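You operate a simulated robot arm through the tools that you are given. There is no shell and no other tool. Be economical: measure what you need, move in short steps, check, and stop when the job is done.

You run a simulated two-armed robot. Do the job below in one go: nothing can be reset, and whatever is moved stays where it is left.

TASK
Take the lid off the yellow tin and lay it down on the top of the narrow wooden bench. Put two of the brass dice from the top of the white-topped desk on the top of the long bench. Stack the taped pack marked "grey" from the top of the white-topped desk on top of the taped pack labelled "blue". Stack the ticket carton that says "parcel" from the top of the narrow wooden bench on top of the ticket carton that says "DAY". Fetch the gripped numbering box marked "down" from the top of the short wooden bench and set it on the steel table of the press. Take the zinc pot and leave it on the top of the white mixing tile. Fetch the type slug from the top of the ink bench and set it on the green mat. Take the yellow grip gauge and put it on the top of the white ink slab. Fetch the red grip gauge and set it on the locked forme. Take the pink bundle that says "week" from the top of the steel stand and leave it on the clear patch beside the black chase. Any order will do. Set down upright: gripped numbering box, yellow grip gauge, red grip gauge.

The check looks at the end state, three seconds after you hand in, the way a careful person would. Anything else that was tipped, shoved, dropped, spilled or broken makes it a failure. Lids that push on must go on centred and level and be pressed home; caps that screw on are set level and turned clockwise until they are tight.

THE ROBOT
Two 7-joint arms with two-finger parallel grippers on one trunk, on a base that drives. Base frame: it is fixed to the floor where the robot stands at the start and does not move with it; the origin is under the middle of the robot, x ahead of it, y to its left, z up; the surface under the hand at the start is at about z = 0.88. Lengths are in m, angles in rad, forces in N, time in s.
The left shoulder is at the start at [0.02, 0.17, 1.228], the right one opposite. With the tool pointing down near the work surface each hand reaches from about 0.18 to 0.66 m from the robot's upright axis, wherever it stands, measured 20 degrees to its own side. Places, roughly: brass die [1.25, -0.25, 1]; clear patch beside the black chase (20x26 cm) [5.2, -1.1, 0.88]; green mat (24x23 cm) [2.76, 2.08, 0.88]; gripped numbering box [0.75, 2.75, 1]; locked forme [4.5, -1, 1]; pink bundle [2.75, -1.25, 0.75]; red grip gauge [1.5, -2.75, 0.75]; steel table of the press (91x15 cm) [4.74, 1, 1]; taped pack [1.5, 0.5, 1]; ticket carton [1, 0.75, 1]; top of the long bench [4.5, -1.7, 0.9]; top of the white ink slab (17x24 cm) [-1.06, 0.36, 0.9]; top of the white mixing tile (13x17 cm) [-0.92, 0.74, 0.9]; type slug [-1.25, 1.5, 1]; yellow grip gauge [0.5, -2.75, 1]; yellow tin [0.5, 0, 1]; zinc pot (10x10x9 cm) [-1.5, -0.5, 0.9]. Payload 3.8 kg a hand.
Tool frame (each hand has its own): the origin (TCP) lies between the finger pads and is the grasp point; the fingertips stand 0.03 m ahead of it; z points along the fingers, y is the line along which they close. The gripper opens to 0.11 m. The fingers are 0.02 m wide and 0.01 m thick; the gripper's body (0.048 by 0.112 m) begins 0.055 m behind the TCP.
Orientation is that of the tool frame in the base frame, as a unit quaternion [w, x, y, z]. With the fingers straight down and closing along the base's y, the tool's x points along the base's -x, its y along +y and its z along -z.

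THE INTERFACE
- The arms move only by the tool send_rows. It takes "left_deltas", "right_deltas" or both (then of equal length, played together; a hand with none holds still); each is a list of rows, each an object (a shift or turn left out is 0, a gripper value left out holds the last) with "turn": the turn, a rotation vector about the base's x, y, z in rad, a list of three; "slide": the shift along the base's x, y, z in m, a list of three; "grip": the gripper command, from -1 (fully open) to 1 (shut), values between in proportion. In form: [{"turn": [ax, ay, az], "slide": [x, y, z], "grip": grip}, ...]. A call has 1 to 8 rows; each row is the pose to reach, as a shift and turn from the pose commanded when the call began. Each row takes 0.2 s and may step no farther than 0.05 m and 0.15 rad from the row before; otherwise, or with a gripper value out of range, the whole call is refused. Where a pose cannot be reached the arm comes as near as it can. A force on the tool above 40 N (or 10 N above the force at the start of the call, whichever is more), or a blocked arm, ends the call early, and 0.2 s more pass. Each finger travels about 0.072 m/s and halts on what it meets, pressing with about 27 N; the grip force reading is that of the motor and also rises with nothing between the fingers. The clock runs only during rows and for 0.2 s after the last one: add rows that repeat a pose to give the fingers time. It gives the time, the measured TCP pose, the force on the tool (base axes), the opening and the grip force at its end, in the units of the frame above (readings bear some noise), with the torque about the TCP (base axes, N m) and any sound that the robot's microphone picked up, and new pictures: "show" is both (left out), scene, wrist or none (wrist: the cameras of the hands that moved).
- Cameras (640 x 400 px; columns grow to the right, rows downward): "scene" is now at [0.101, 0.0431, 1.3871]; the picture's right is [0.48, -0.88, 0.00], its down [-0.50, -0.28, -0.82] and it looks along [0.72, 0.39, -0.57] (base axes); focal length 258 px, centre (320, 200). "left" rides on the left gripper at [0.073, -0.017, -0.103] in its tool frame; the picture's right is [0.23, 0.97, 0.00], its down [-0.76, 0.18, -0.62] and it looks along [-0.61, 0.14, 0.78] (tool axes); focal length 222 px, centre (320, 200). "right" rides on the right gripper at [0.072, 0.017, -0.103] in its tool frame; the picture's right is [-0.23, 0.97, 0.00], its down [-0.76, -0.18, -0.62] and it looks along [-0.61, -0.14, 0.78] (tool axes); focal length 222 px, centre (320, 200). There is no depth. A picture from a camera that has moved, and an enlarged one, comes with that camera's place and axes in the base frame and with its lens. The place of the scene camera against the robot may be out by one fixed shift of up to 0.012 m in any direction.
- slide_trunk(by): slides the trunk up (or, below 0, down) by that many m; the arms and the scene camera ride with it, the base frame stays. It gives what a move gives, with no picture.
- roll_base(legs): drives the robot by 1 to 6 legs, each [ahead, turn to the left] in m and rad, along the robot's own axes; the way and the turn of a leg run together, so that a leg with both is an arc; at most 1.5 m and 3.142 rad a leg. The arms and the cameras ride along, it lands a little off, and it stops where it bumps. It gives what a move gives, and a new picture of the scene camera.
- turn_head(pan, tilt): turns the head with the scene camera to pan (to the left, within 1.396 rad either way) and tilt (down, from -0.506 to 1.204), counted from straight ahead of the robot. It gives what a move gives, and a new picture of the scene camera.
- close_up(camera, box): a new picture of the part [left, top, right, bottom] of that camera's present view, enlarged. The clock stands still meanwhile.
- finish_job(): hands the job in; it is judged then, once.

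Work in short steps. Places have to be worked out from the pictures, the camera data and where the tool is seen: move nearer, look again, correct. Check each grasp and each placing, and mend what went wrong. You have 535 turns and 360 pictures in all, those below and enlarged ones among them. Open the grippers and draw the arms clear of the work before you hand the job in, unless the task says otherwise.

The tools are called after "Emit:" as name(argument=value, ...) on one line, values as JSON. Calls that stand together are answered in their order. send_rows: Moves the arms, as the interface text tells. Its arguments: {"type":"object","properties":{"left_deltas":{"type":"array"},"right_deltas":{"type":"array"},"show":{"type":"string","enum":["both","scene","wrist","none"]}},"required":[]} The other tools are called the same way: slide_trunk (by) slides the trunk up or down; roll_base (legs) drives the base; turn_head (pan, tilt) turns the head that bears the scene camera; close_up (camera, box) takes an enlarged picture of a part of a camera's view; finish_job () hands the job in.

At the start:

```text
time_s: 0.0
left_eef_pos: [0.415, 0.4118, 1.2233]
left_orientation: [0.0, -0.002, 1.0, 0.0]
left_ft_force: [-0.1, -1.0, 0.6]
left_torque: [-0.01, 0.02, -0.01]
left_grip_width: 0.11
left_finger_force: 0.0
right_eef_pos: [0.4213, -0.006, 1.2223]
right_orientation: [0.0, 0.0, 1.0, 0.001]
right_ft_force: [-0.1, 0.2, -0.4]
right_torque: [-0.02, -0.03, -0.01]
right_grip_width: 0.1102
right_finger_force: 0.0
trunk travel left (down, up): [-0.325, 0.245]
robot x, y, heading: [0.0012, -0.0002, -0.002]
head pan, tilt: [0.501, 0.609]
```

scene: 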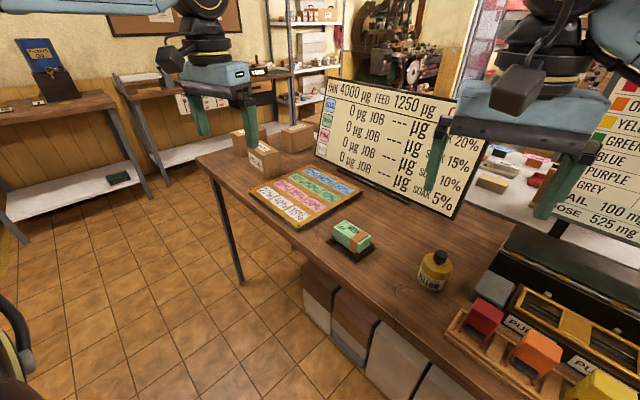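
right: 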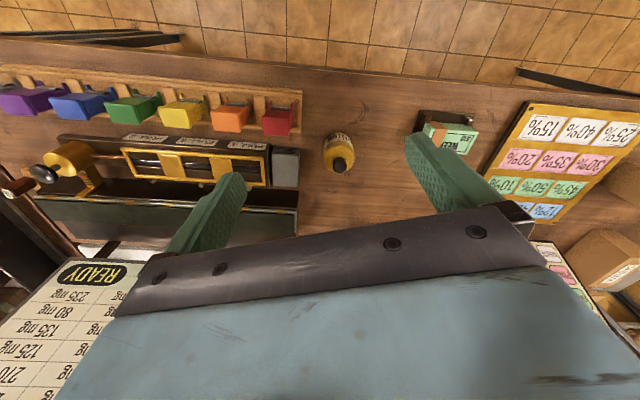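
left: 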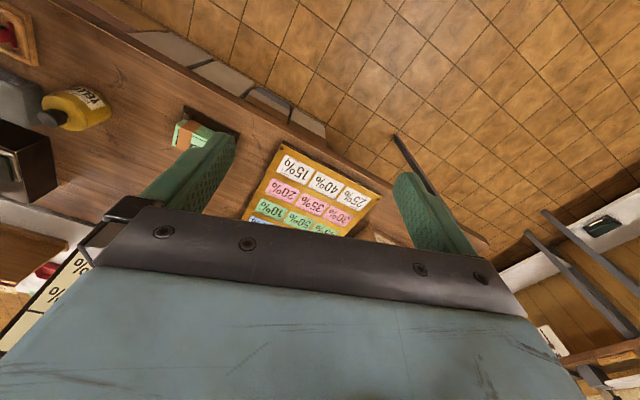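

I start by looking around, first at the bench ahead.

Emit:
turn_head(pan=0.0, tilt=0.6)

Emit:
turn_head(pan=0.8, tilt=0.3)

Emit:
turn_head(pan=-0.9, tilt=0.4)

```text
time_s: 0.9
left_eef_pos: [0.4151, 0.4094, 1.2227]
left_orientation: [0.0, -0.001, 1.0, 0.0]
left_ft_force: [-0.1, 0.4, 0.1]
left_torque: [0.0, -0.01, -0.03]
left_grip_width: 0.1099
left_finger_force: 0.0
right_eef_pos: [0.4214, -0.0047, 1.2228]
right_orientation: [0.001, 0.0, 1.0, 0.001]
right_ft_force: [-0.6, 0.0, -0.4]
right_torque: [-0.02, 0.0, 0.02]
right_grip_width: 0.1099
right_finger_force: 0.1
trunk travel left (down, up): [-0.325, 0.245]
robot x, y, heading: [0.0006, 0.0005, -0.003]
head pan, tilt: [0.0, 0.6]
camera scene: at [0.1122, 0.0008, 1.3879], right [0.0, -1.0, 0.0], down [-0.56, 0.0, -0.83], along [0.83, 0.0, -0.56], focal length 258 px, centre (320, 200)
```

scene: 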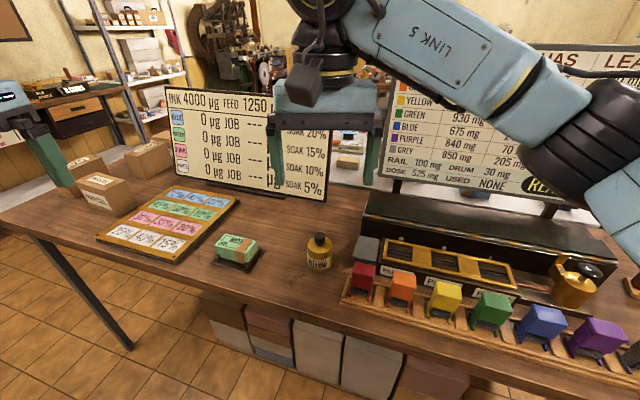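

```text
time_s: 2.1
left_eef_pos: [0.4152, 0.41, 1.2236]
left_orientation: [0.0, -0.001, 1.0, 0.0]
left_ft_force: [-0.2, 0.2, 0.0]
left_torque: [-0.02, 0.0, -0.02]
left_grip_width: 0.11
left_finger_force: 0.1
right_eef_pos: [0.4208, -0.0071, 1.2228]
right_orientation: [0.0, -0.001, 1.0, 0.0]
right_ft_force: [-0.5, 0.0, -0.5]
right_torque: [0.0, -0.02, 0.0]
right_grip_width: 0.11
right_finger_force: 0.1
trunk travel left (down, up): [-0.325, 0.245]
robot x, y, heading: [0.0001, 0.0026, 0.002]
head pan, tilt: [0.799, 0.3]
camera scene: at [0.089, 0.0676, 1.4154], right [0.72, -0.7, 0.0], down [-0.21, -0.21, -0.96], along [0.67, 0.68, -0.3], focal length 258 px, centre (320, 200)
```

scene: 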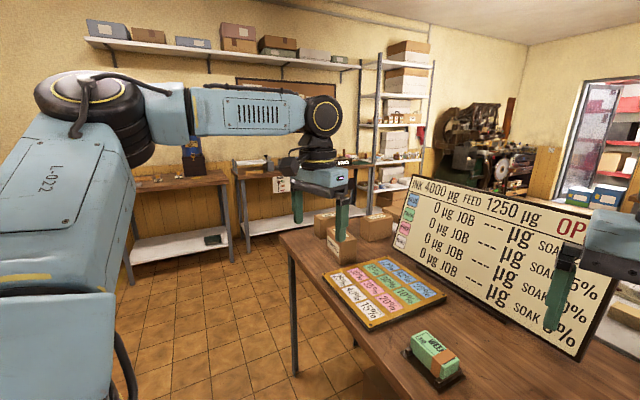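

```text
time_s: 3.8
left_eef_pos: [0.416, 0.4116, 1.2235]
left_orientation: [0.001, -0.001, 1.0, 0.001]
left_ft_force: [0.6, -0.3, 0.2]
left_torque: [0.02, 0.02, 0.02]
left_grip_width: 0.1101
left_finger_force: 0.0
right_eef_pos: [0.4223, -0.0065, 1.223]
right_orientation: [0.001, -0.001, 1.0, 0.0]
right_ft_force: [0.1, -0.9, -0.3]
right_torque: [0.02, 0.03, 0.0]
right_grip_width: 0.1103
right_finger_force: 0.1
trunk travel left (down, up): [-0.325, 0.245]
robot x, y, heading: [-0.0017, -0.0011, 0.003]
head pan, tilt: [-0.901, 0.4]
camera scene: at [0.0814, -0.0719, 1.4061], right [-0.78, -0.62, 0.0], down [-0.24, 0.3, -0.92], along [0.57, -0.72, -0.39], focal length 258 px, centre (320, 200)
```

scene: 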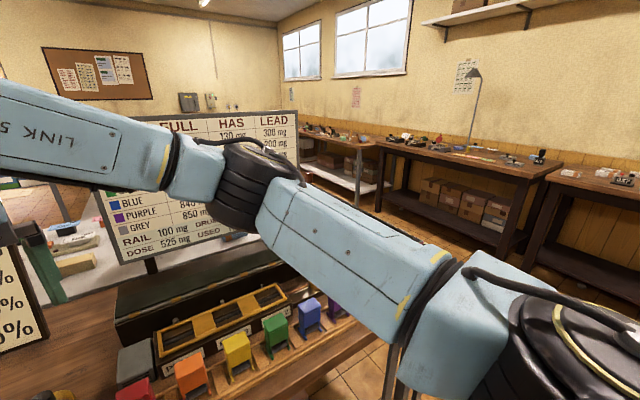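

The yellow tin stands just ahead on the bench. I look straight at it.

Emit:
turn_head(pan=0.0, tilt=0.85)

Emit:
close_up(camera="scene", box=[200, 120, 400, 245])

```text
time_s: 5.0
left_eef_pos: [0.4142, 0.4099, 1.2229]
left_orientation: [0.001, -0.001, 1.0, 0.0]
left_ft_force: [0.0, 0.2, 0.7]
left_torque: [-0.03, -0.02, -0.02]
left_grip_width: 0.11
left_finger_force: 0.1
right_eef_pos: [0.421, -0.0053, 1.2222]
right_orientation: [-0.001, -0.001, 1.0, 0.0]
right_ft_force: [1.0, 0.0, 0.3]
right_torque: [-0.01, -0.01, 0.01]
right_grip_width: 0.1099
right_finger_force: 0.0
trunk travel left (down, up): [-0.325, 0.245]
robot x, y, heading: [0.0001, -0.0013, 0.004]
head pan, tilt: [0.0, 0.85]
camera scene: at [0.102, 0.0006, 1.367], right [0.0, -1.0, 0.0], down [-0.75, 0.0, -0.66], along [0.66, 0.0, -0.75], focal length 258 px, centre (320, 200)
```

scene: 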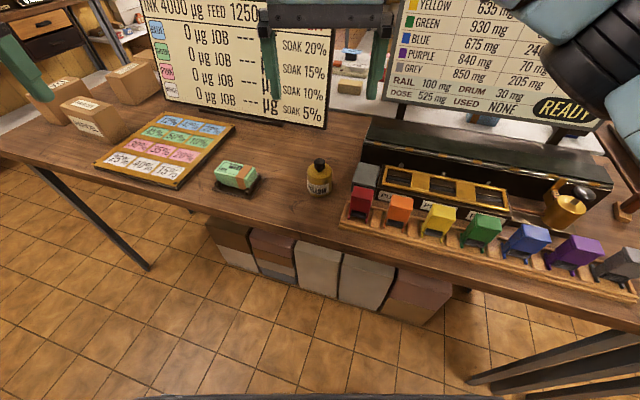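

```text
3.20 times, centred on (300, 182) of scene
camera zoom: at [0.102, 0.0006, 1.367], right [0.0, -1.0, 0.0], down [-0.75, 0.0, -0.66], along [0.66, 0.0, -0.75], focal length 825 px, centre (384, 256)
```

zoom: 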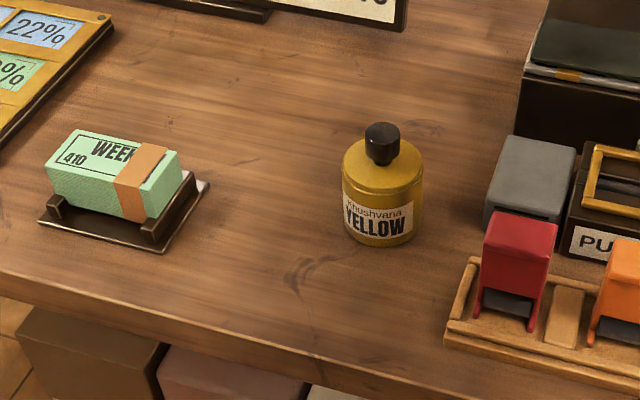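

The tin's knob is at about (0.575, 0.002), z 0.94–0.97. I bring the right hand above it, partly closed, to check.

Emit:
send_rows(right_deltas=[{"slide": [0.04, 0.002, -0.02], "grip": -0.3}, {"slide": [0.08, 0.004, -0.04]}, {"slide": [0.12, 0.006, -0.065]}, {"slide": [0.154, 0.008, -0.1]}, {"slide": [0.154, 0.008, -0.14]}, {"slide": [0.154, 0.008, -0.18]}])

```text
time_s: 6.4
left_eef_pos: [0.4154, 0.4113, 1.2224]
left_orientation: [0.0, 0.0, 1.0, 0.0]
left_ft_force: [0.2, 0.4, 0.6]
left_torque: [-0.01, 0.01, 0.01]
left_grip_width: 0.11
left_finger_force: 0.0
right_eef_pos: [0.5759, 0.0039, 1.0426]
right_orientation: [-0.001, 0.0, 1.0, -0.001]
right_ft_force: [-0.2, 0.5, 0.0]
right_torque: [0.0, -0.03, 0.0]
right_grip_width: 0.0715
right_finger_force: 0.0
trunk travel left (down, up): [-0.325, 0.245]
robot x, y, heading: [-0.0021, 0.0024, -0.004]
head pan, tilt: [0.0, 0.85]
camera scene: at [0.1024, 0.0011, 1.367], right [0.0, -1.0, 0.0], down [-0.75, 0.0, -0.66], along [0.66, 0.0, -0.75], focal length 258 px, centre (320, 200)
camera right: at [0.504, 0.0205, 1.1453], right [0.23, 0.97, 0.0], down [0.76, -0.18, 0.62], along [0.61, -0.14, -0.78], focal length 222 px, centre (320, 200)
```

scene: 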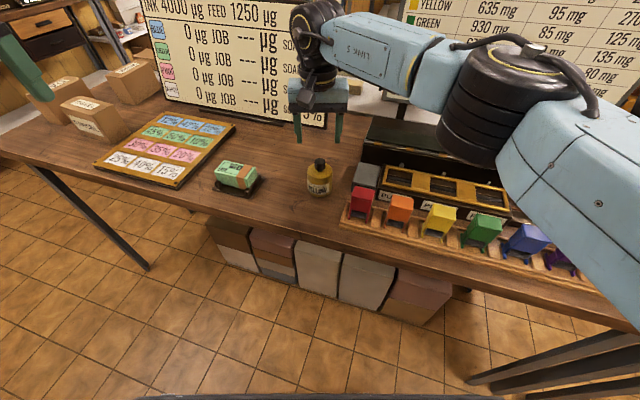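
right: 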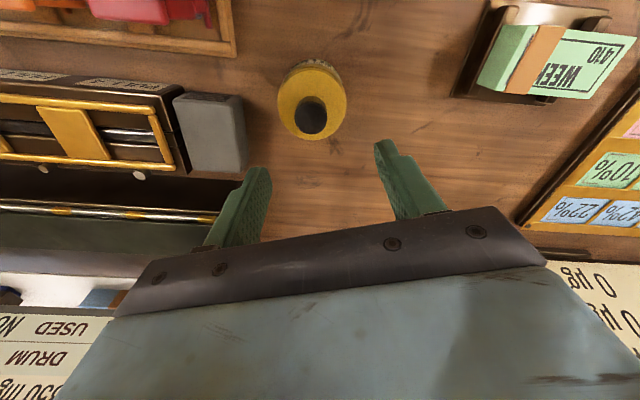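

The wrist view puts the knob at about (0.555, 0.001). I correct and come down slowly.

Emit:
send_rows(right_deltas=[{"slide": [-0.02, -0.0025, 0], "grip": -0.3}, {"slide": [-0.02, -0.0025, -0.03]}, {"slide": [-0.02, -0.0025, -0.05]}])

Emit:
close_up(camera="scene", box=[220, 100, 420, 225])

```text
time_s: 7.2
left_eef_pos: [0.4156, 0.4103, 1.2233]
left_orientation: [0.0, 0.0, 1.0, 0.0]
left_ft_force: [-0.7, -0.4, -0.5]
left_torque: [0.02, -0.02, -0.01]
left_grip_width: 0.11
left_finger_force: 0.0
right_eef_pos: [0.5557, 0.0001, 0.9932]
right_orientation: [-0.001, 0.0, 1.0, 0.0]
right_ft_force: [0.4, -0.4, 0.1]
right_torque: [0.0, 0.0, 0.01]
right_grip_width: 0.0714
right_finger_force: 0.1
trunk travel left (down, up): [-0.325, 0.245]
robot x, y, heading: [0.0007, -0.0004, 0.003]
head pan, tilt: [0.0, 0.85]
camera scene: at [0.1019, 0.0004, 1.367], right [0.0, -1.0, 0.0], down [-0.75, 0.0, -0.66], along [0.66, 0.0, -0.75], focal length 258 px, centre (320, 200)
camera right: at [0.4832, 0.0168, 1.0961], right [0.23, 0.97, 0.0], down [0.76, -0.18, 0.62], along [0.61, -0.14, -0.78], focal length 222 px, centre (320, 200)
```

scene: 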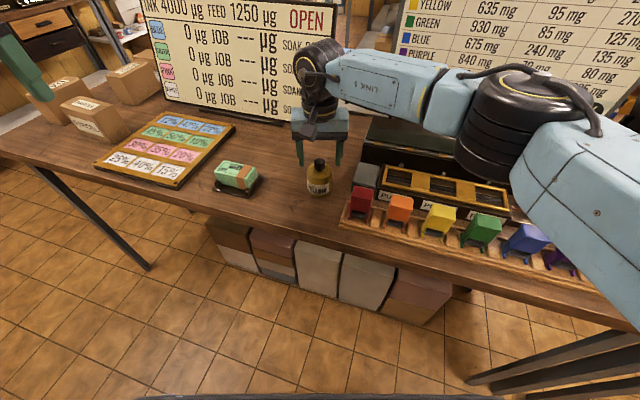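
right: 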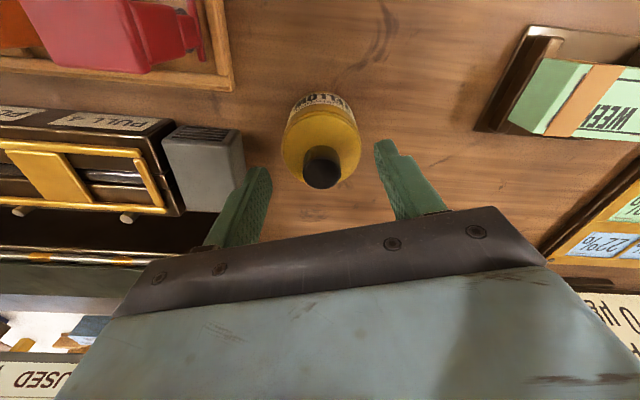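

```text
3.20 times, centred on (320, 162) of scene
camera zoom: at [0.1019, 0.0004, 1.367], right [0.0, -1.0, 0.0], down [-0.75, 0.0, -0.66], along [0.66, 0.0, -0.75], focal length 825 px, centre (320, 320)
```

zoom: 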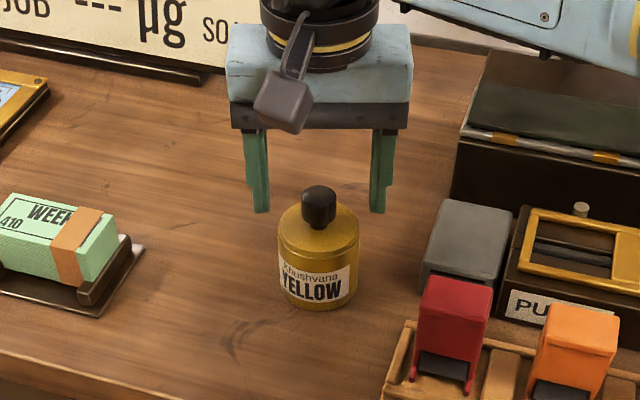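

Triangulation puts the knob centre at (0.557, 0.000, 0.967). I lower 12 mm and close.

Emit:
send_rows(right_deltas=[{"slide": [0.0015, 0, -0.012], "grip": -0.3}, {"slide": [0.0015, 0, -0.012], "grip": 1}, {"slide": [0.0015, 0, -0.012], "grip": 1}, {"slide": [0.0015, 0, -0.012], "grip": 1}, {"slide": [0.0015, 0, -0.012], "grip": 1}], show="wrist")

Emit:
close_up(camera="scene", box=[260, 110, 380, 210])

```text
time_s: 8.4
left_eef_pos: [0.4158, 0.4109, 1.2223]
left_orientation: [-0.001, -0.002, 1.0, 0.0]
left_ft_force: [0.6, 0.8, -0.3]
left_torque: [0.0, 0.02, -0.04]
left_grip_width: 0.11
left_finger_force: 0.1
right_eef_pos: [0.5571, 0.0008, 0.9806]
right_orientation: [0.0, 0.0, 1.0, 0.0]
right_ft_force: [0.0, 0.0, 0.2]
right_torque: [0.02, -0.02, -0.04]
right_grip_width: 0.0245
right_finger_force: 27.2
trunk travel left (down, up): [-0.325, 0.245]
robot x, y, heading: [-0.0015, -0.0006, 0.004]
head pan, tilt: [0.0, 0.85]
heard: snap
camera right: at [0.4851, 0.0174, 1.0847], right [0.23, 0.97, 0.0], down [0.76, -0.18, 0.62], along [0.61, -0.14, -0.78], focal length 222 px, centre (320, 200)
```

right: 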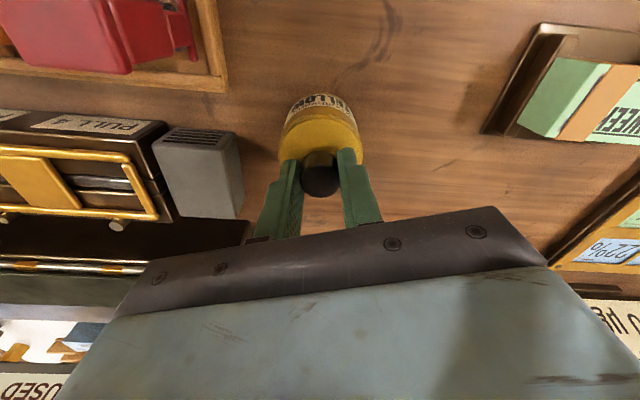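

```text
4.00 times, centred on (320, 160) of scene
camera zoom: at [0.102, 0.0007, 1.367], right [0.0, -1.0, 0.0], down [-0.75, 0.0, -0.66], along [0.66, 0.0, -0.75], focal length 1031 px, centre (320, 360)
```

zoom: 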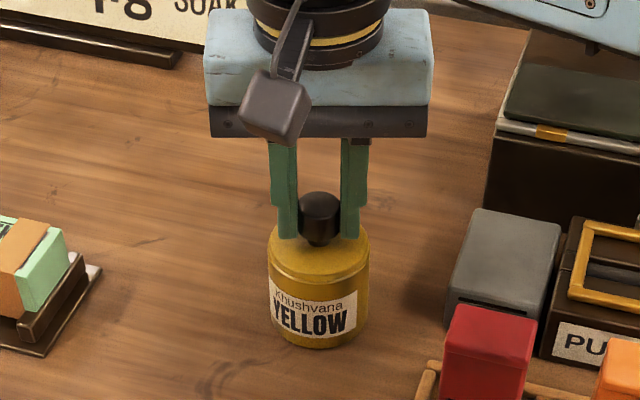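

Knob gripped. I lift 5 cm gently.

Emit:
send_rows(right_deltas=[{"slide": [0, 0, 0.005]}, {"slide": [0, 0, 0.015]}, {"slide": [0, 0, 0.03]}, {"slide": [0, 0, 0.05]}], show="wrist")

Emit:
close_up(camera="scene", box=[220, 90, 420, 215])

```text
time_s: 9.4
left_eef_pos: [0.4149, 0.4104, 1.224]
left_orientation: [0.0, -0.001, 1.0, 0.0]
left_ft_force: [-0.1, 0.6, 0.2]
left_torque: [0.04, -0.02, -0.02]
left_grip_width: 0.11
left_finger_force: 0.0
right_eef_pos: [0.5576, 0.0005, 1.0323]
right_orientation: [0.0, 0.0, 1.0, 0.0]
right_ft_force: [0.3, -0.6, 0.0]
right_torque: [0.03, 0.03, 0.01]
right_grip_width: 0.0243
right_finger_force: 27.0
trunk travel left (down, up): [-0.325, 0.245]
robot x, y, heading: [-0.0007, -0.0008, -0.001]
head pan, tilt: [0.0, 0.85]
camera right: at [0.4855, 0.0172, 1.1359], right [0.23, 0.97, 0.0], down [0.76, -0.18, 0.62], along [0.61, -0.14, -0.78], focal length 222 px, centre (320, 200)
```

right: 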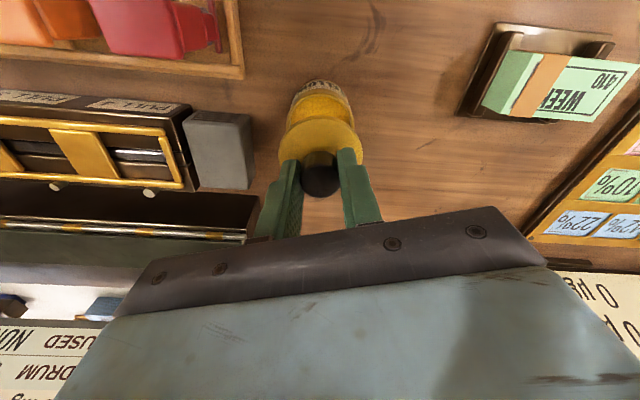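

```text
3.20 times, centred on (320, 152) of scene
camera zoom: at [0.1018, 0.0007, 1.367], right [0.0, -1.0, 0.0], down [-0.75, 0.0, -0.66], along [0.66, 0.0, -0.75], focal length 825 px, centre (320, 352)
```

zoom: 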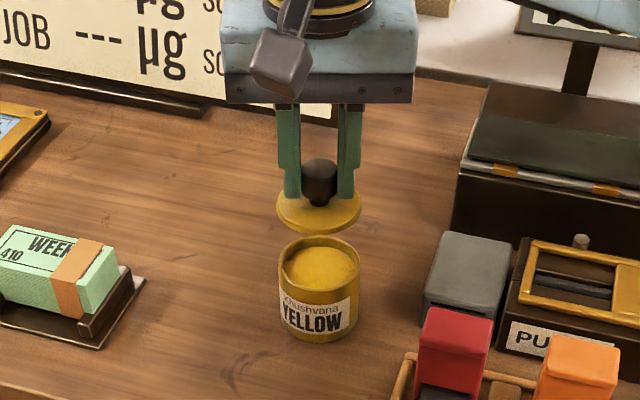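

The lid came off. I carry it to the free spot behind-left of the tin at (0.64, 0.07) and lower toward the bench.

Emit:
send_rows(right_deltas=[{"slide": [0.04, 0.03, 0.01]}, {"slide": [0.08, 0.06, 0.01]}, {"slide": [0.085, 0.075, -0.02]}, {"slide": [0.085, 0.075, -0.06]}, {"slide": [0.085, 0.075, -0.085]}], show="none")

Emit:
close_up(camera="scene", box=[220, 90, 420, 215])

```text
refused: row 1 steps farther than a row can; nothing moved
```

```text
3.20 times, centred on (320, 152) of scene
camera zoom: at [0.1018, 0.0007, 1.367], right [0.0, -1.0, 0.0], down [-0.75, 0.0, -0.66], along [0.66, 0.0, -0.75], focal length 825 px, centre (320, 352)
```

zoom: 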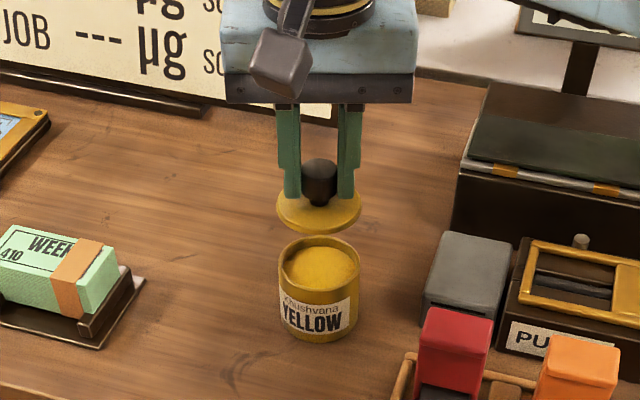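

The step was slightly too long; I use smaller ones.

Emit:
send_rows(right_deltas=[{"slide": [0.035, 0.03, 0.01]}, {"slide": [0.07, 0.06, 0.01]}, {"slide": [0.085, 0.075, -0.02]}, {"slide": [0.085, 0.075, -0.06]}, {"slide": [0.085, 0.075, -0.085]}], show="none")

Emit:
close_up(camera="scene", box=[220, 90, 420, 215])

```text
time_s: 10.6
left_eef_pos: [0.4149, 0.4113, 1.2227]
left_orientation: [0.0, 0.0, 1.0, -0.001]
left_ft_force: [0.0, 0.6, 0.1]
left_torque: [-0.01, 0.03, 0.02]
left_grip_width: 0.1099
left_finger_force: 0.1
right_eef_pos: [0.5828, 0.0211, 0.9768]
right_orientation: [0.006, 0.0, 1.0, 0.0]
right_ft_force: [-4.7, -0.7, 16.9]
right_torque: [-0.07, 0.55, -0.03]
right_grip_width: 0.0242
right_finger_force: 26.6
right hand out of reach, approached as far as the arm can: row 1, 2, 3, 4, 5
trunk travel left (down, up): [-0.325, 0.245]
robot x, y, heading: [0.0004, -0.0005, -0.003]
head pan, tilt: [0.0, 0.85]
stopped in row 5 (right hand): the force on the tool passed its limit at 44 N (the readings are from after the stop); the commanded pose is now the measured one
```

```text
3.20 times, centred on (320, 152) of scene
camera zoom: at [0.1015, 0.001, 1.3672], right [0.0, -1.0, 0.0], down [-0.75, 0.0, -0.66], along [0.66, 0.0, -0.75], focal length 825 px, centre (320, 352)
```

zoom: 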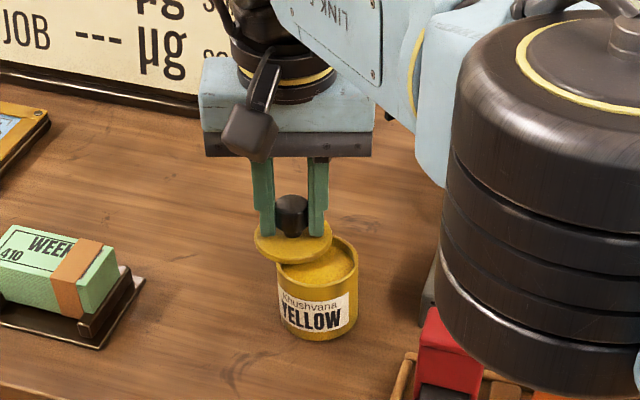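

The far spot was out of reach and the lid rested on the rim. I lift, and put it nearer at about (0.49, 0.06) instead, first raising.

Emit:
send_rows(right_deltas=[{"slide": [0, 0, 0.04]}, {"slide": [0, 0, 0.07]}, {"slide": [-0.04, 0.015, 0.07]}, {"slide": [-0.08, 0.04, 0.07]}, {"slide": [-0.1, 0.06, 0.05]}, {"slide": [-0.1, 0.06, 0.01]}], show="none")

Emit:
close_up(camera="scene", box=[200, 100, 420, 237])

```text
time_s: 12.0
left_eef_pos: [0.4161, 0.411, 1.2234]
left_orientation: [-0.001, 0.0, 1.0, 0.0]
left_ft_force: [0.1, -0.6, 0.3]
left_torque: [0.0, 0.03, -0.04]
left_grip_width: 0.1099
left_finger_force: 0.2
right_eef_pos: [0.5851, 0.019, 0.9929]
right_orientation: [0.006, 0.0, 1.0, -0.001]
right_ft_force: [-1.3, -0.1, 0.0]
right_torque: [-0.01, 0.01, -0.01]
right_grip_width: 0.0247
right_finger_force: 27.3
right hand out of reach, approached as far as the arm can: row 3, 4, 5, 6
trunk travel left (down, up): [-0.325, 0.245]
robot x, y, heading: [-0.0003, 0.0024, -0.004]
head pan, tilt: [0.0, 0.85]
```

```text
2.91 times, centred on (310, 168) of scene
camera zoom: at [0.1026, 0.0006, 1.367], right [0.0, -1.0, 0.0], down [-0.75, 0.0, -0.66], along [0.66, 0.0, -0.75], focal length 750 px, centre (349, 292)
```

zoom: 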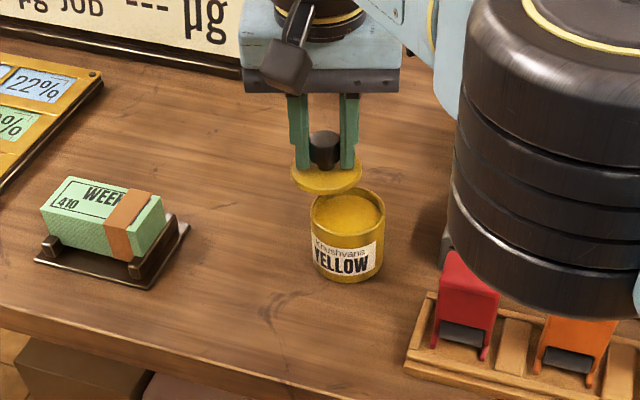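

The tool is clear of the tin but the arm seems at a joint limit moving left. I move up and to the right to recover.

Emit:
send_rows(right_deltas=[{"slide": [0, 0, 0.04]}, {"slide": [-0.02, -0.02, 0.06]}, {"slide": [-0.05, -0.04, 0.07]}], show="scene")

```text
time_s: 12.8
left_eef_pos: [0.4162, 0.4103, 1.2244]
left_orientation: [0.0, 0.0, 1.0, 0.0]
left_ft_force: [-0.2, 0.0, -0.5]
left_torque: [0.02, 0.01, 0.01]
left_grip_width: 0.1095
left_finger_force: 0.1
right_eef_pos: [0.589, 0.0153, 1.0542]
right_orientation: [0.005, -0.002, 1.0, -0.001]
right_ft_force: [0.4, 0.3, -0.1]
right_torque: [-0.01, -0.01, -0.03]
right_grip_width: 0.0244
right_finger_force: 26.7
right hand out of reach, approached as far as the arm can: row 2, 3
trunk travel left (down, up): [-0.325, 0.245]
robot x, y, heading: [0.0, 0.001, 0.002]
head pan, tilt: [0.0, 0.85]
camera scene: at [0.1021, 0.0007, 1.367], right [0.0, -1.0, 0.0], down [-0.75, 0.0, -0.66], along [0.66, 0.0, -0.75], focal length 258 px, centre (320, 200)
```

scene: 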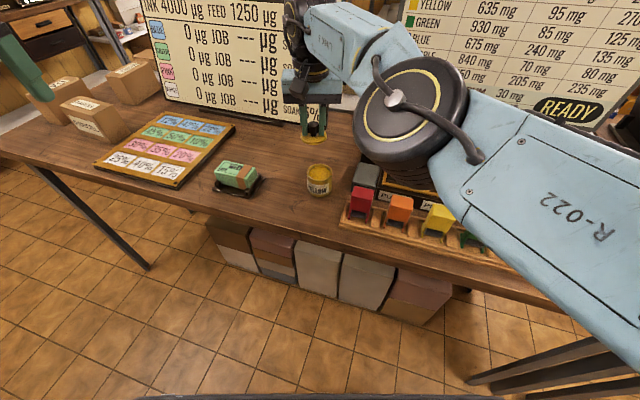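

I try pulling up further and straight back.

Emit:
send_rows(right_deltas=[{"slide": [0, 0, 0.05]}, {"slide": [0, 0, 0.1]}, {"slide": [-0.02, -0.04, 0.12]}, {"slide": [-0.04, -0.08, 0.13]}, {"slide": [-0.08, -0.1, 0.13]}, {"slide": [-0.12, -0.12, 0.13]}], show="scene")

```text
time_s: 14.2
left_eef_pos: [0.4142, 0.4087, 1.2236]
left_orientation: [0.0, 0.0, 1.0, 0.0]
left_ft_force: [-0.8, 0.3, -0.3]
left_torque: [0.0, -0.01, -0.04]
left_grip_width: 0.11
left_finger_force: 0.1
right_eef_pos: [0.4664, -0.1086, 1.1822]
right_orientation: [0.007, 0.001, 1.0, 0.001]
right_ft_force: [-0.5, 0.3, -1.2]
right_torque: [0.01, -0.03, -0.02]
right_grip_width: 0.0242
right_finger_force: 27.2
right hand out of reach, approached as far as the arm can: row 2
trunk travel left (down, up): [-0.325, 0.245]
robot x, y, heading: [0.0021, 0.0008, 0.002]
head pan, tilt: [0.0, 0.85]
camera scene: at [0.1014, -0.0006, 1.3671], right [0.0, -1.0, 0.0], down [-0.75, 0.0, -0.66], along [0.66, 0.0, -0.75], focal length 258 px, centre (320, 200)
```

scene: 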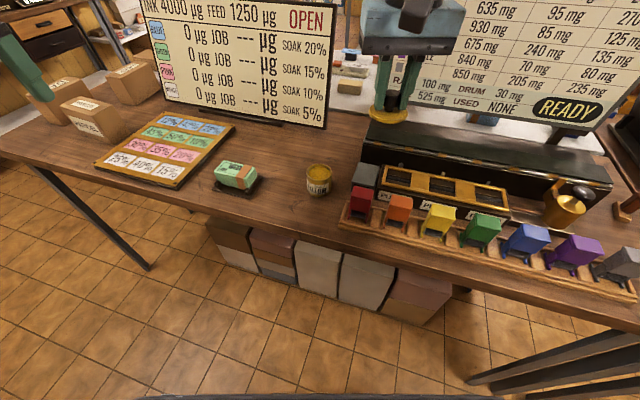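

Recovered. I carry the lid at height over to (0.51, 0.088), between the tin and the green pack tray.

Emit:
send_rows(right_deltas=[{"slide": [0.01, 0.045, -0.01]}, {"slide": [0.02, 0.09, -0.02]}, {"slide": [0.03, 0.135, -0.03]}, {"slide": [0.04, 0.175, -0.05]}, {"slide": [0.045, 0.195, -0.09]}, {"slide": [0.045, 0.197, -0.13]}, {"slide": [0.045, 0.197, -0.17]}, {"slide": [0.045, 0.197, -0.21]}], show="none")

Emit:
close_up(camera="scene", box=[200, 100, 420, 237])

```text
time_s: 16.0
left_eef_pos: [0.4162, 0.4113, 1.2238]
left_orientation: [0.0, 0.0, 1.0, 0.001]
left_ft_force: [0.8, -0.2, -0.8]
left_torque: [0.03, 0.01, 0.01]
left_grip_width: 0.1098
left_finger_force: 0.1
right_eef_pos: [0.5147, 0.0916, 0.9726]
right_orientation: [0.006, -0.001, 1.0, 0.0]
right_ft_force: [0.7, -0.4, -0.3]
right_torque: [0.03, 0.03, 0.02]
right_grip_width: 0.0243
right_finger_force: 26.9
trunk travel left (down, up): [-0.325, 0.245]
robot x, y, heading: [-0.0004, -0.0025, 0.002]
head pan, tilt: [0.0, 0.85]
```

```text
2.91 times, centred on (310, 168) of scene
camera zoom: at [0.1024, 0.0006, 1.367], right [0.0, -1.0, 0.0], down [-0.75, 0.0, -0.66], along [0.66, 0.0, -0.75], focal length 750 px, centre (349, 292)
```

zoom: 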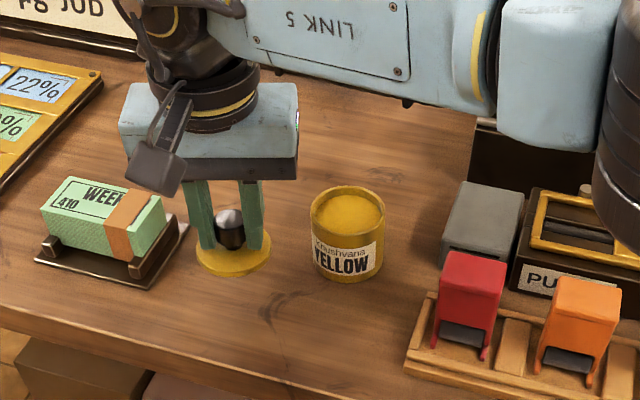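

Good spot. I lower in small steps until contact.

Emit:
send_rows(right_deltas=[{"slide": [0, 0, -0.02]}, {"slide": [0, 0, -0.035]}, {"slide": [0, 0, -0.042]}, {"slide": [0, 0, -0.046]}], show="none")

Emit:
close_up(camera="scene", box=[200, 120, 360, 220])

```text
time_s: 17.0
left_eef_pos: [0.4158, 0.4118, 1.2221]
left_orientation: [0.001, 0.0, 1.0, 0.0]
left_ft_force: [0.1, -0.1, 0.2]
left_torque: [0.04, -0.02, 0.0]
left_grip_width: 0.1103
left_finger_force: 0.0
right_eef_pos: [0.5143, 0.0907, 0.9263]
right_orientation: [0.007, -0.001, 1.0, 0.0]
right_ft_force: [-0.4, 0.0, -0.6]
right_torque: [-0.03, -0.01, 0.0]
right_grip_width: 0.0243
right_finger_force: 26.9
trunk travel left (down, up): [-0.325, 0.245]
robot x, y, heading: [-0.0009, 0.0009, 0.003]
head pan, tilt: [0.0, 0.85]
```

```text
4.00 times, centred on (280, 170) of scene
camera zoom: at [0.1021, 0.0006, 1.367], right [0.0, -1.0, 0.0], down [-0.75, 0.0, -0.66], along [0.66, 0.0, -0.75], focal length 1031 px, centre (480, 320)
```

zoom: 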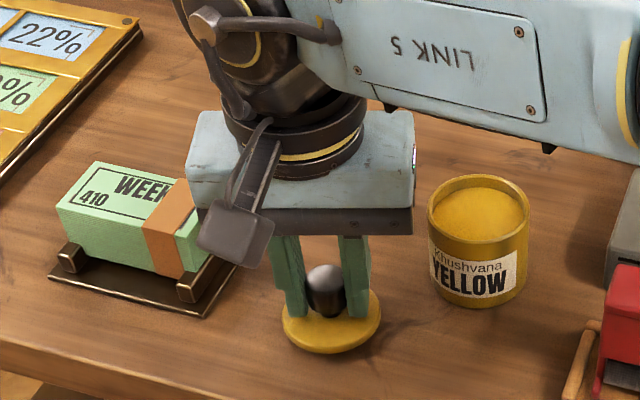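

Almost down. I continue a few millimetres at a time, then release if contact shows.

Emit:
send_rows(right_deltas=[{"slide": [0, 0, -0.003]}, {"slide": [0, 0, -0.006]}, {"slide": [0, 0, -0.008]}], show="none")

```text
time_s: 17.8
left_eef_pos: [0.4153, 0.4099, 1.2239]
left_orientation: [0.001, 0.0, 1.0, 0.001]
left_ft_force: [-0.2, 0.9, 0.4]
left_torque: [-0.02, -0.04, 0.01]
left_grip_width: 0.1099
left_finger_force: 0.0
right_eef_pos: [0.5145, 0.091, 0.9197]
right_orientation: [0.007, 0.0, 1.0, 0.0]
right_ft_force: [-0.6, -0.8, 8.4]
right_torque: [-0.06, -0.21, -0.07]
right_grip_width: 0.0243
right_finger_force: 27.4
trunk travel left (down, up): [-0.325, 0.245]
robot x, y, heading: [0.0007, -0.0002, -0.001]
head pan, tilt: [0.0, 0.85]
```

Contact at 8 N. I open and lift away.

Emit:
send_rows(right_deltas=[{"slide": [0, 0, 0.001], "grip": 0.3}, {"slide": [0, 0, 0.001], "grip": 0.1}, {"slide": [0, 0, 0.001], "grip": 0.1}, {"slide": [0, 0, 0.04]}, {"slide": [0, 0, 0.09]}, {"slide": [-0.03, -0.03, 0.12]}, {"slide": [-0.06, -0.06, 0.14]}, {"slide": [-0.08, -0.1, 0.16]}], show="scene")

```text
refused: row 6 steps farther than a row can; nothing moved
```

Smaller steps for the same release.

Emit:
send_rows(right_deltas=[{"slide": [0, 0, 0.001], "grip": 0.3}, {"slide": [0, 0, 0.001], "grip": 0.1}, {"slide": [0, 0, 0.001], "grip": 0.1}, {"slide": [0, 0, 0.04]}, {"slide": [0, 0, 0.085]}, {"slide": [-0.03, -0.03, 0.11]}, {"slide": [-0.05, -0.06, 0.14]}, {"slide": [-0.07, -0.09, 0.17]}], show="scene")

```text
time_s: 19.6
left_eef_pos: [0.4154, 0.4099, 1.225]
left_orientation: [-0.001, 0.001, 1.0, 0.001]
left_ft_force: [0.4, 0.4, -0.2]
left_torque: [0.02, 0.01, 0.02]
left_grip_width: 0.1102
left_finger_force: 0.0
right_eef_pos: [0.4424, -0.0022, 1.0901]
right_orientation: [0.006, 0.0, 1.0, 0.001]
right_ft_force: [0.8, 0.5, 0.3]
right_torque: [0.02, 0.01, 0.01]
right_grip_width: 0.0495
right_finger_force: 0.0
trunk travel left (down, up): [-0.325, 0.245]
robot x, y, heading: [0.0004, -0.0019, 0.003]
head pan, tilt: [0.0, 0.85]
camera scene: at [0.1015, -0.0008, 1.3671], right [0.0, -1.0, 0.0], down [-0.75, 0.0, -0.66], along [0.66, 0.0, -0.75], focal length 258 px, centre (320, 200)
```

scene: 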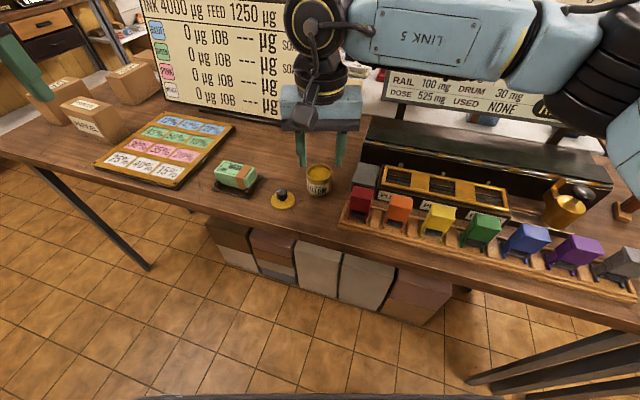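

The lid lies on the bench. Next the cartons at the left end: read the labels.

Emit:
turn_head(pan=0.7, tilt=0.5)

Emit:
close_up(camera="scene", box=[160, 80, 420, 243])

```text
time_s: 20.7
left_eef_pos: [0.4156, 0.4111, 1.223]
left_orientation: [0.001, 0.0, 1.0, 0.0]
left_ft_force: [0.3, -0.7, -0.5]
left_torque: [0.04, 0.0, 0.0]
left_grip_width: 0.11
left_finger_force: 0.1
right_eef_pos: [0.4441, -0.0008, 1.0885]
right_orientation: [0.006, -0.001, 1.0, -0.001]
right_ft_force: [-0.6, 0.3, 0.3]
right_torque: [-0.01, -0.02, -0.01]
right_grip_width: 0.0494
right_finger_force: 0.0
trunk travel left (down, up): [-0.325, 0.245]
robot x, y, heading: [0.0014, 0.0001, 0.001]
head pan, tilt: [0.7, 0.499]
camera scene: at [0.0937, 0.0592, 1.3969], right [0.64, -0.77, 0.0], down [-0.37, -0.31, -0.88], along [0.67, 0.56, -0.48], focal length 258 px, centre (320, 200)
```

scene: 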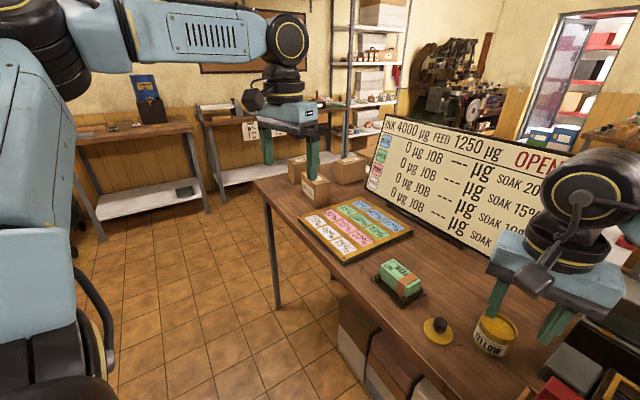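

```text
2.45 times, centred on (290, 162) of scene
camera zoom: at [0.0937, 0.0592, 1.3969], right [0.64, -0.77, 0.0], down [-0.37, -0.31, -0.88], along [0.67, 0.56, -0.48], focal length 633 px, centre (394, 294)
```

zoom: 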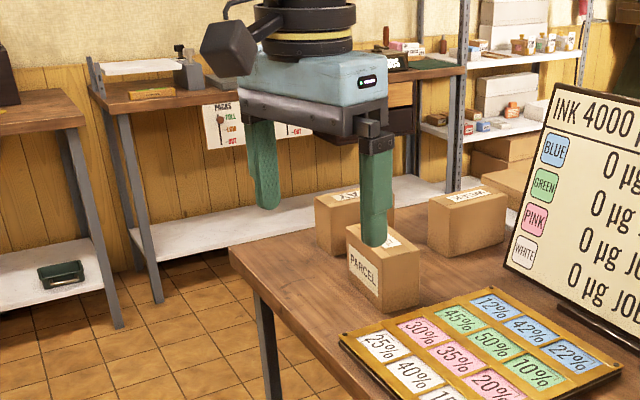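

"PARCEL" is the front carton; the two others need a nearer look. I raise the right hand and drive along the bench to the left.

Emit:
send_rows(right_deltas=[{"slide": [-0.01, -0.02, 0.04], "grip": -1}, {"slide": [-0.02, -0.05, 0.08]}, {"slide": [-0.02, -0.1, 0.1]}, {"slide": [-0.02, -0.15, 0.1]}, {"slide": [-0.02, -0.19, 0.1]}, {"slide": [-0.02, -0.23, 0.1]}, {"slide": [-0.02, -0.27, 0.1]}], show="none")

Emit:
turn_head(pan=0.0, tilt=0.5)

Emit:
roll_base(legs=[[0, 1.571], [0.62, 0], [0, -1.571], [0.1, 0]])

```text
refused: row 2 steps farther than a row can; nothing moved
```

```text
time_s: 21.8
left_eef_pos: [0.4157, 0.411, 1.2229]
left_orientation: [0.0, 0.0, 1.0, 0.0]
left_ft_force: [0.0, 0.4, 0.2]
left_torque: [0.0, 0.02, -0.01]
left_grip_width: 0.1099
left_finger_force: 0.0
right_eef_pos: [0.4456, 0.0002, 1.0874]
right_orientation: [0.007, 0.0, 1.0, 0.0]
right_ft_force: [0.2, 0.6, 0.0]
right_torque: [0.0, -0.02, -0.02]
right_grip_width: 0.0496
right_finger_force: 0.1
trunk travel left (down, up): [-0.325, 0.245]
robot x, y, heading: [0.0018, 0.0005, -0.001]
head pan, tilt: [0.0, 0.499]
camera scene: at [0.1149, 0.0007, 1.397], right [0.0, -1.0, 0.0], down [-0.48, 0.0, -0.88], along [0.88, 0.0, -0.48], focal length 258 px, centre (320, 200)
```

scene: 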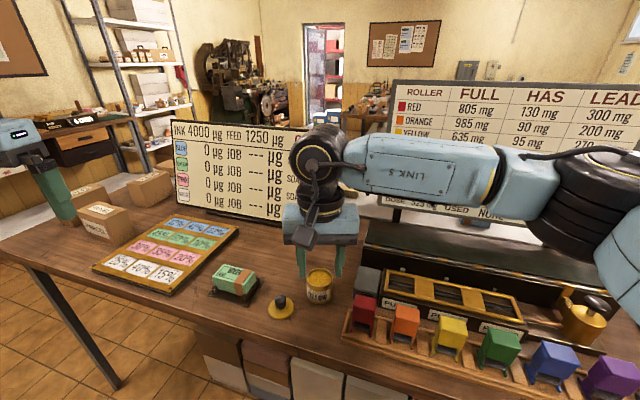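

```text
time_s: 33.6
left_eef_pos: [0.516, 1.023, 1.2221]
left_orientation: [-0.001, 0.004, 1.0, 0.0]
left_ft_force: [-0.2, 0.2, 0.4]
left_torque: [0.02, 0.02, 0.0]
left_grip_width: 0.1098
left_finger_force: 0.0
right_eef_pos: [0.5414, 0.6115, 1.0884]
right_orientation: [0.006, 0.004, 1.0, 0.0]
right_ft_force: [0.1, -0.4, -0.1]
right_torque: [0.01, 0.02, 0.02]
right_grip_width: 0.0495
right_finger_force: 0.1
trunk travel left (down, up): [-0.325, 0.245]
robot x, y, heading: [0.0952, 0.6141, -0.014]
head pan, tilt: [0.0, 0.499]
camera scene: at [0.2127, 0.6158, 1.3969], right [-0.01, -1.0, 0.0], down [-0.48, 0.0, -0.88], along [0.88, -0.01, -0.48], focal length 258 px, centre (320, 200)
```

scene: 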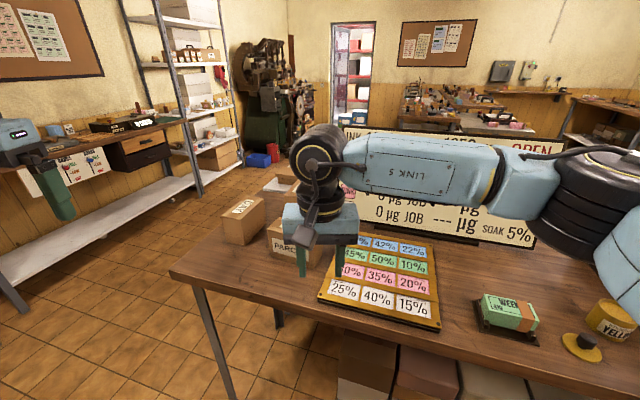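

I pull the right hand up and right for a clear view of the cartons.

Emit:
send_rows(right_deltas=[{"slide": [-0.01, -0.03, 0.03], "grip": -1}, {"slide": [-0.02, -0.06, 0.06]}, {"slide": [-0.03, -0.09, 0.09]}, {"slide": [-0.05, -0.13, 0.1]}, {"slide": [-0.07, -0.17, 0.11]}, {"slide": [-0.09, -0.21, 0.12]}], show="none")

Emit:
turn_head(pan=0.1, tilt=0.7)

Emit:
close_up(camera="scene", box=[180, 80, 420, 230])

```text
time_s: 35.0
left_eef_pos: [0.5153, 1.0232, 1.224]
left_orientation: [0.001, 0.003, 1.0, 0.001]
left_ft_force: [-0.5, -1.1, -0.5]
left_torque: [-0.01, -0.02, -0.02]
left_grip_width: 0.1098
left_finger_force: 0.1
right_eef_pos: [0.4482, 0.3987, 1.209]
right_orientation: [0.005, 0.004, 1.0, 0.001]
right_ft_force: [-0.4, -0.1, -0.6]
right_torque: [0.04, 0.01, 0.01]
right_grip_width: 0.1102
right_finger_force: 0.1
trunk travel left (down, up): [-0.325, 0.245]
robot x, y, heading: [0.0921, 0.6142, -0.009]
head pan, tilt: [0.0, 0.499]
```

```text
time_s: 35.8
left_eef_pos: [0.515, 1.023, 1.2247]
left_orientation: [0.0, 0.004, 1.0, 0.0]
left_ft_force: [-0.5, -0.1, 0.7]
left_torque: [0.0, 0.03, 0.03]
left_grip_width: 0.11
left_finger_force: 0.0
right_eef_pos: [0.4492, 0.4018, 1.2092]
right_orientation: [0.005, 0.003, 1.0, 0.0]
right_ft_force: [-0.1, -0.1, -0.1]
right_torque: [-0.01, 0.02, 0.05]
right_grip_width: 0.1101
right_finger_force: 0.1
trunk travel left (down, up): [-0.325, 0.245]
robot x, y, heading: [0.0938, 0.6136, -0.008]
head pan, tilt: [0.099, 0.7]
camera scene: at [0.2054, 0.6244, 1.3793], right [0.09, -1.0, 0.0], down [-0.64, -0.06, -0.77], along [0.76, 0.07, -0.64], focal length 258 px, centre (320, 200)
```

scene: 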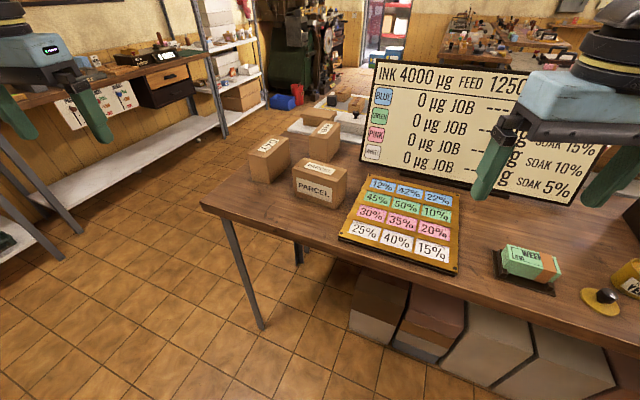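

```text
2.67 times, centred on (300, 155) of scene
camera zoom: at [0.2054, 0.6244, 1.3793], right [0.09, -1.0, 0.0], down [-0.64, -0.06, -0.77], along [0.76, 0.07, -0.64], focal length 687 px, centre (373, 320)
```

zoom: 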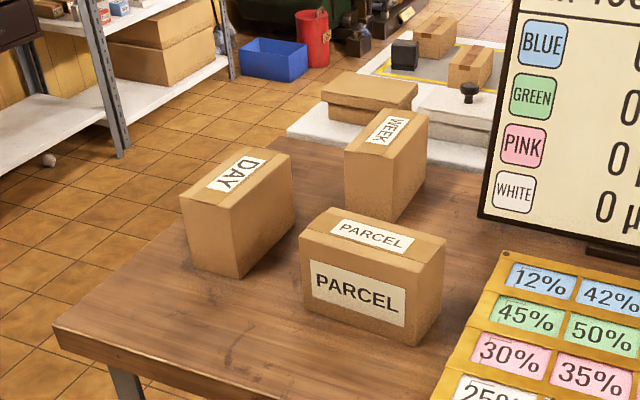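

DAY is the left carton, PARCEL the front one; the bench is turned about −20°. I drive to stand square in front of them.

Emit:
roll_base(legs=[[0, 0.853], [0.389, 0], [0, -1.195]])

Emit:
turn_head(pan=0.1, tilt=0.9)

```text
time_s: 43.4
left_eef_pos: [0.8881, 1.1479, 1.2243]
left_orientation: [0.0, 0.175, 0.985, 0.0]
left_ft_force: [0.2, -0.9, 0.0]
left_torque: [0.0, 0.0, 0.03]
left_grip_width: 0.1099
left_finger_force: 0.0
right_eef_pos: [0.6168, 0.5828, 1.2085]
right_orientation: [0.007, 0.176, 0.984, -0.002]
right_ft_force: [0.0, -0.3, 0.5]
right_torque: [-0.01, -0.01, 0.01]
right_grip_width: 0.11
right_finger_force: 0.1
trunk travel left (down, up): [-0.325, 0.245]
robot x, y, heading: [0.3594, 0.9073, -0.348]
head pan, tilt: [0.099, 0.7]
camera scene: at [0.4608, 0.8768, 1.3793], right [-0.25, -0.97, 0.0], down [-0.62, 0.16, -0.76], along [0.74, -0.19, -0.64], focal length 258 px, centre (320, 200)
```

scene: 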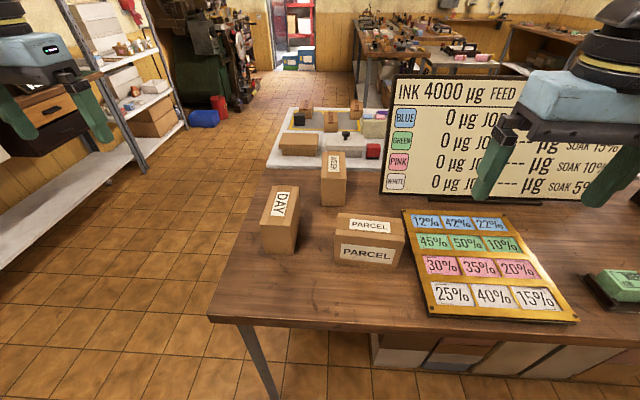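

```text
time_s: 44.1
left_eef_pos: [0.8882, 1.1462, 1.2226]
left_orientation: [-0.001, 0.176, 0.984, 0.0]
left_ft_force: [0.0, -0.5, -0.3]
left_torque: [-0.01, -0.01, 0.04]
left_grip_width: 0.1099
left_finger_force: 0.0
right_eef_pos: [0.6158, 0.5828, 1.2087]
right_orientation: [0.006, 0.175, 0.985, -0.002]
right_ft_force: [0.3, 0.0, -1.0]
right_torque: [0.04, 0.04, 0.07]
right_grip_width: 0.11
right_finger_force: 0.0
trunk travel left (down, up): [-0.325, 0.245]
robot x, y, heading: [0.3546, 0.9068, -0.349]
head pan, tilt: [0.099, 0.901]
camera scene: at [0.4517, 0.8794, 1.3632], right [-0.25, -0.97, 0.0], down [-0.76, 0.2, -0.62], along [0.6, -0.16, -0.78], focal length 258 px, centre (320, 200)
```

scene: 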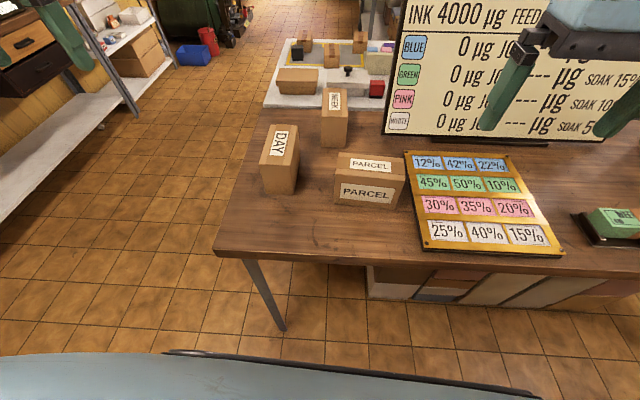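

PARCEL's centre is ≈(0.817, 0.68), DAY's ≈(0.94, 0.855), tops ≈0.97. I bring the left hand over PARCEL while turning it 90° so it closes across the short side.

Emit:
send_rows(left_deltas=[{"turn": [0, 0, 0.14], "slide": [-0.008, -0.04, -0.005]}, {"turn": [0, 0, 0.28], "slide": [-0.016, -0.08, -0.01]}, {"turn": [0, 0, 0.42], "slide": [-0.024, -0.12, -0.015]}, {"turn": [0, 0, 0.56], "slide": [-0.032, -0.16, -0.02]}, {"turn": [0, 0, 0.7], "slide": [-0.04, -0.2, -0.025]}, {"turn": [0, 0, 0.84], "slide": [-0.048, -0.24, -0.03]}, {"turn": [0, 0, 0.98], "slide": [-0.056, -0.28, -0.035]}, {"turn": [0, 0, 1.12], "slide": [-0.064, -0.32, -0.04]}], show="none")

```text
time_s: 45.9
left_eef_pos: [0.8131, 0.8803, 1.1754]
left_orientation: [0.0, -0.375, 0.927, 0.0]
left_ft_force: [-0.1, -1.0, -0.3]
left_torque: [0.03, 0.01, -0.04]
left_grip_width: 0.11
left_finger_force: 0.1
left hand out of reach, approached as far as the arm can: row 7, 8
right_eef_pos: [0.6169, 0.5836, 1.2079]
right_orientation: [0.007, 0.175, 0.984, -0.001]
right_ft_force: [1.0, -0.2, 0.9]
right_torque: [0.01, 0.01, -0.01]
right_grip_width: 0.1099
right_finger_force: 0.0
trunk travel left (down, up): [-0.325, 0.245]
robot x, y, heading: [0.3547, 0.9035, -0.352]
head pan, tilt: [0.099, 0.901]
```

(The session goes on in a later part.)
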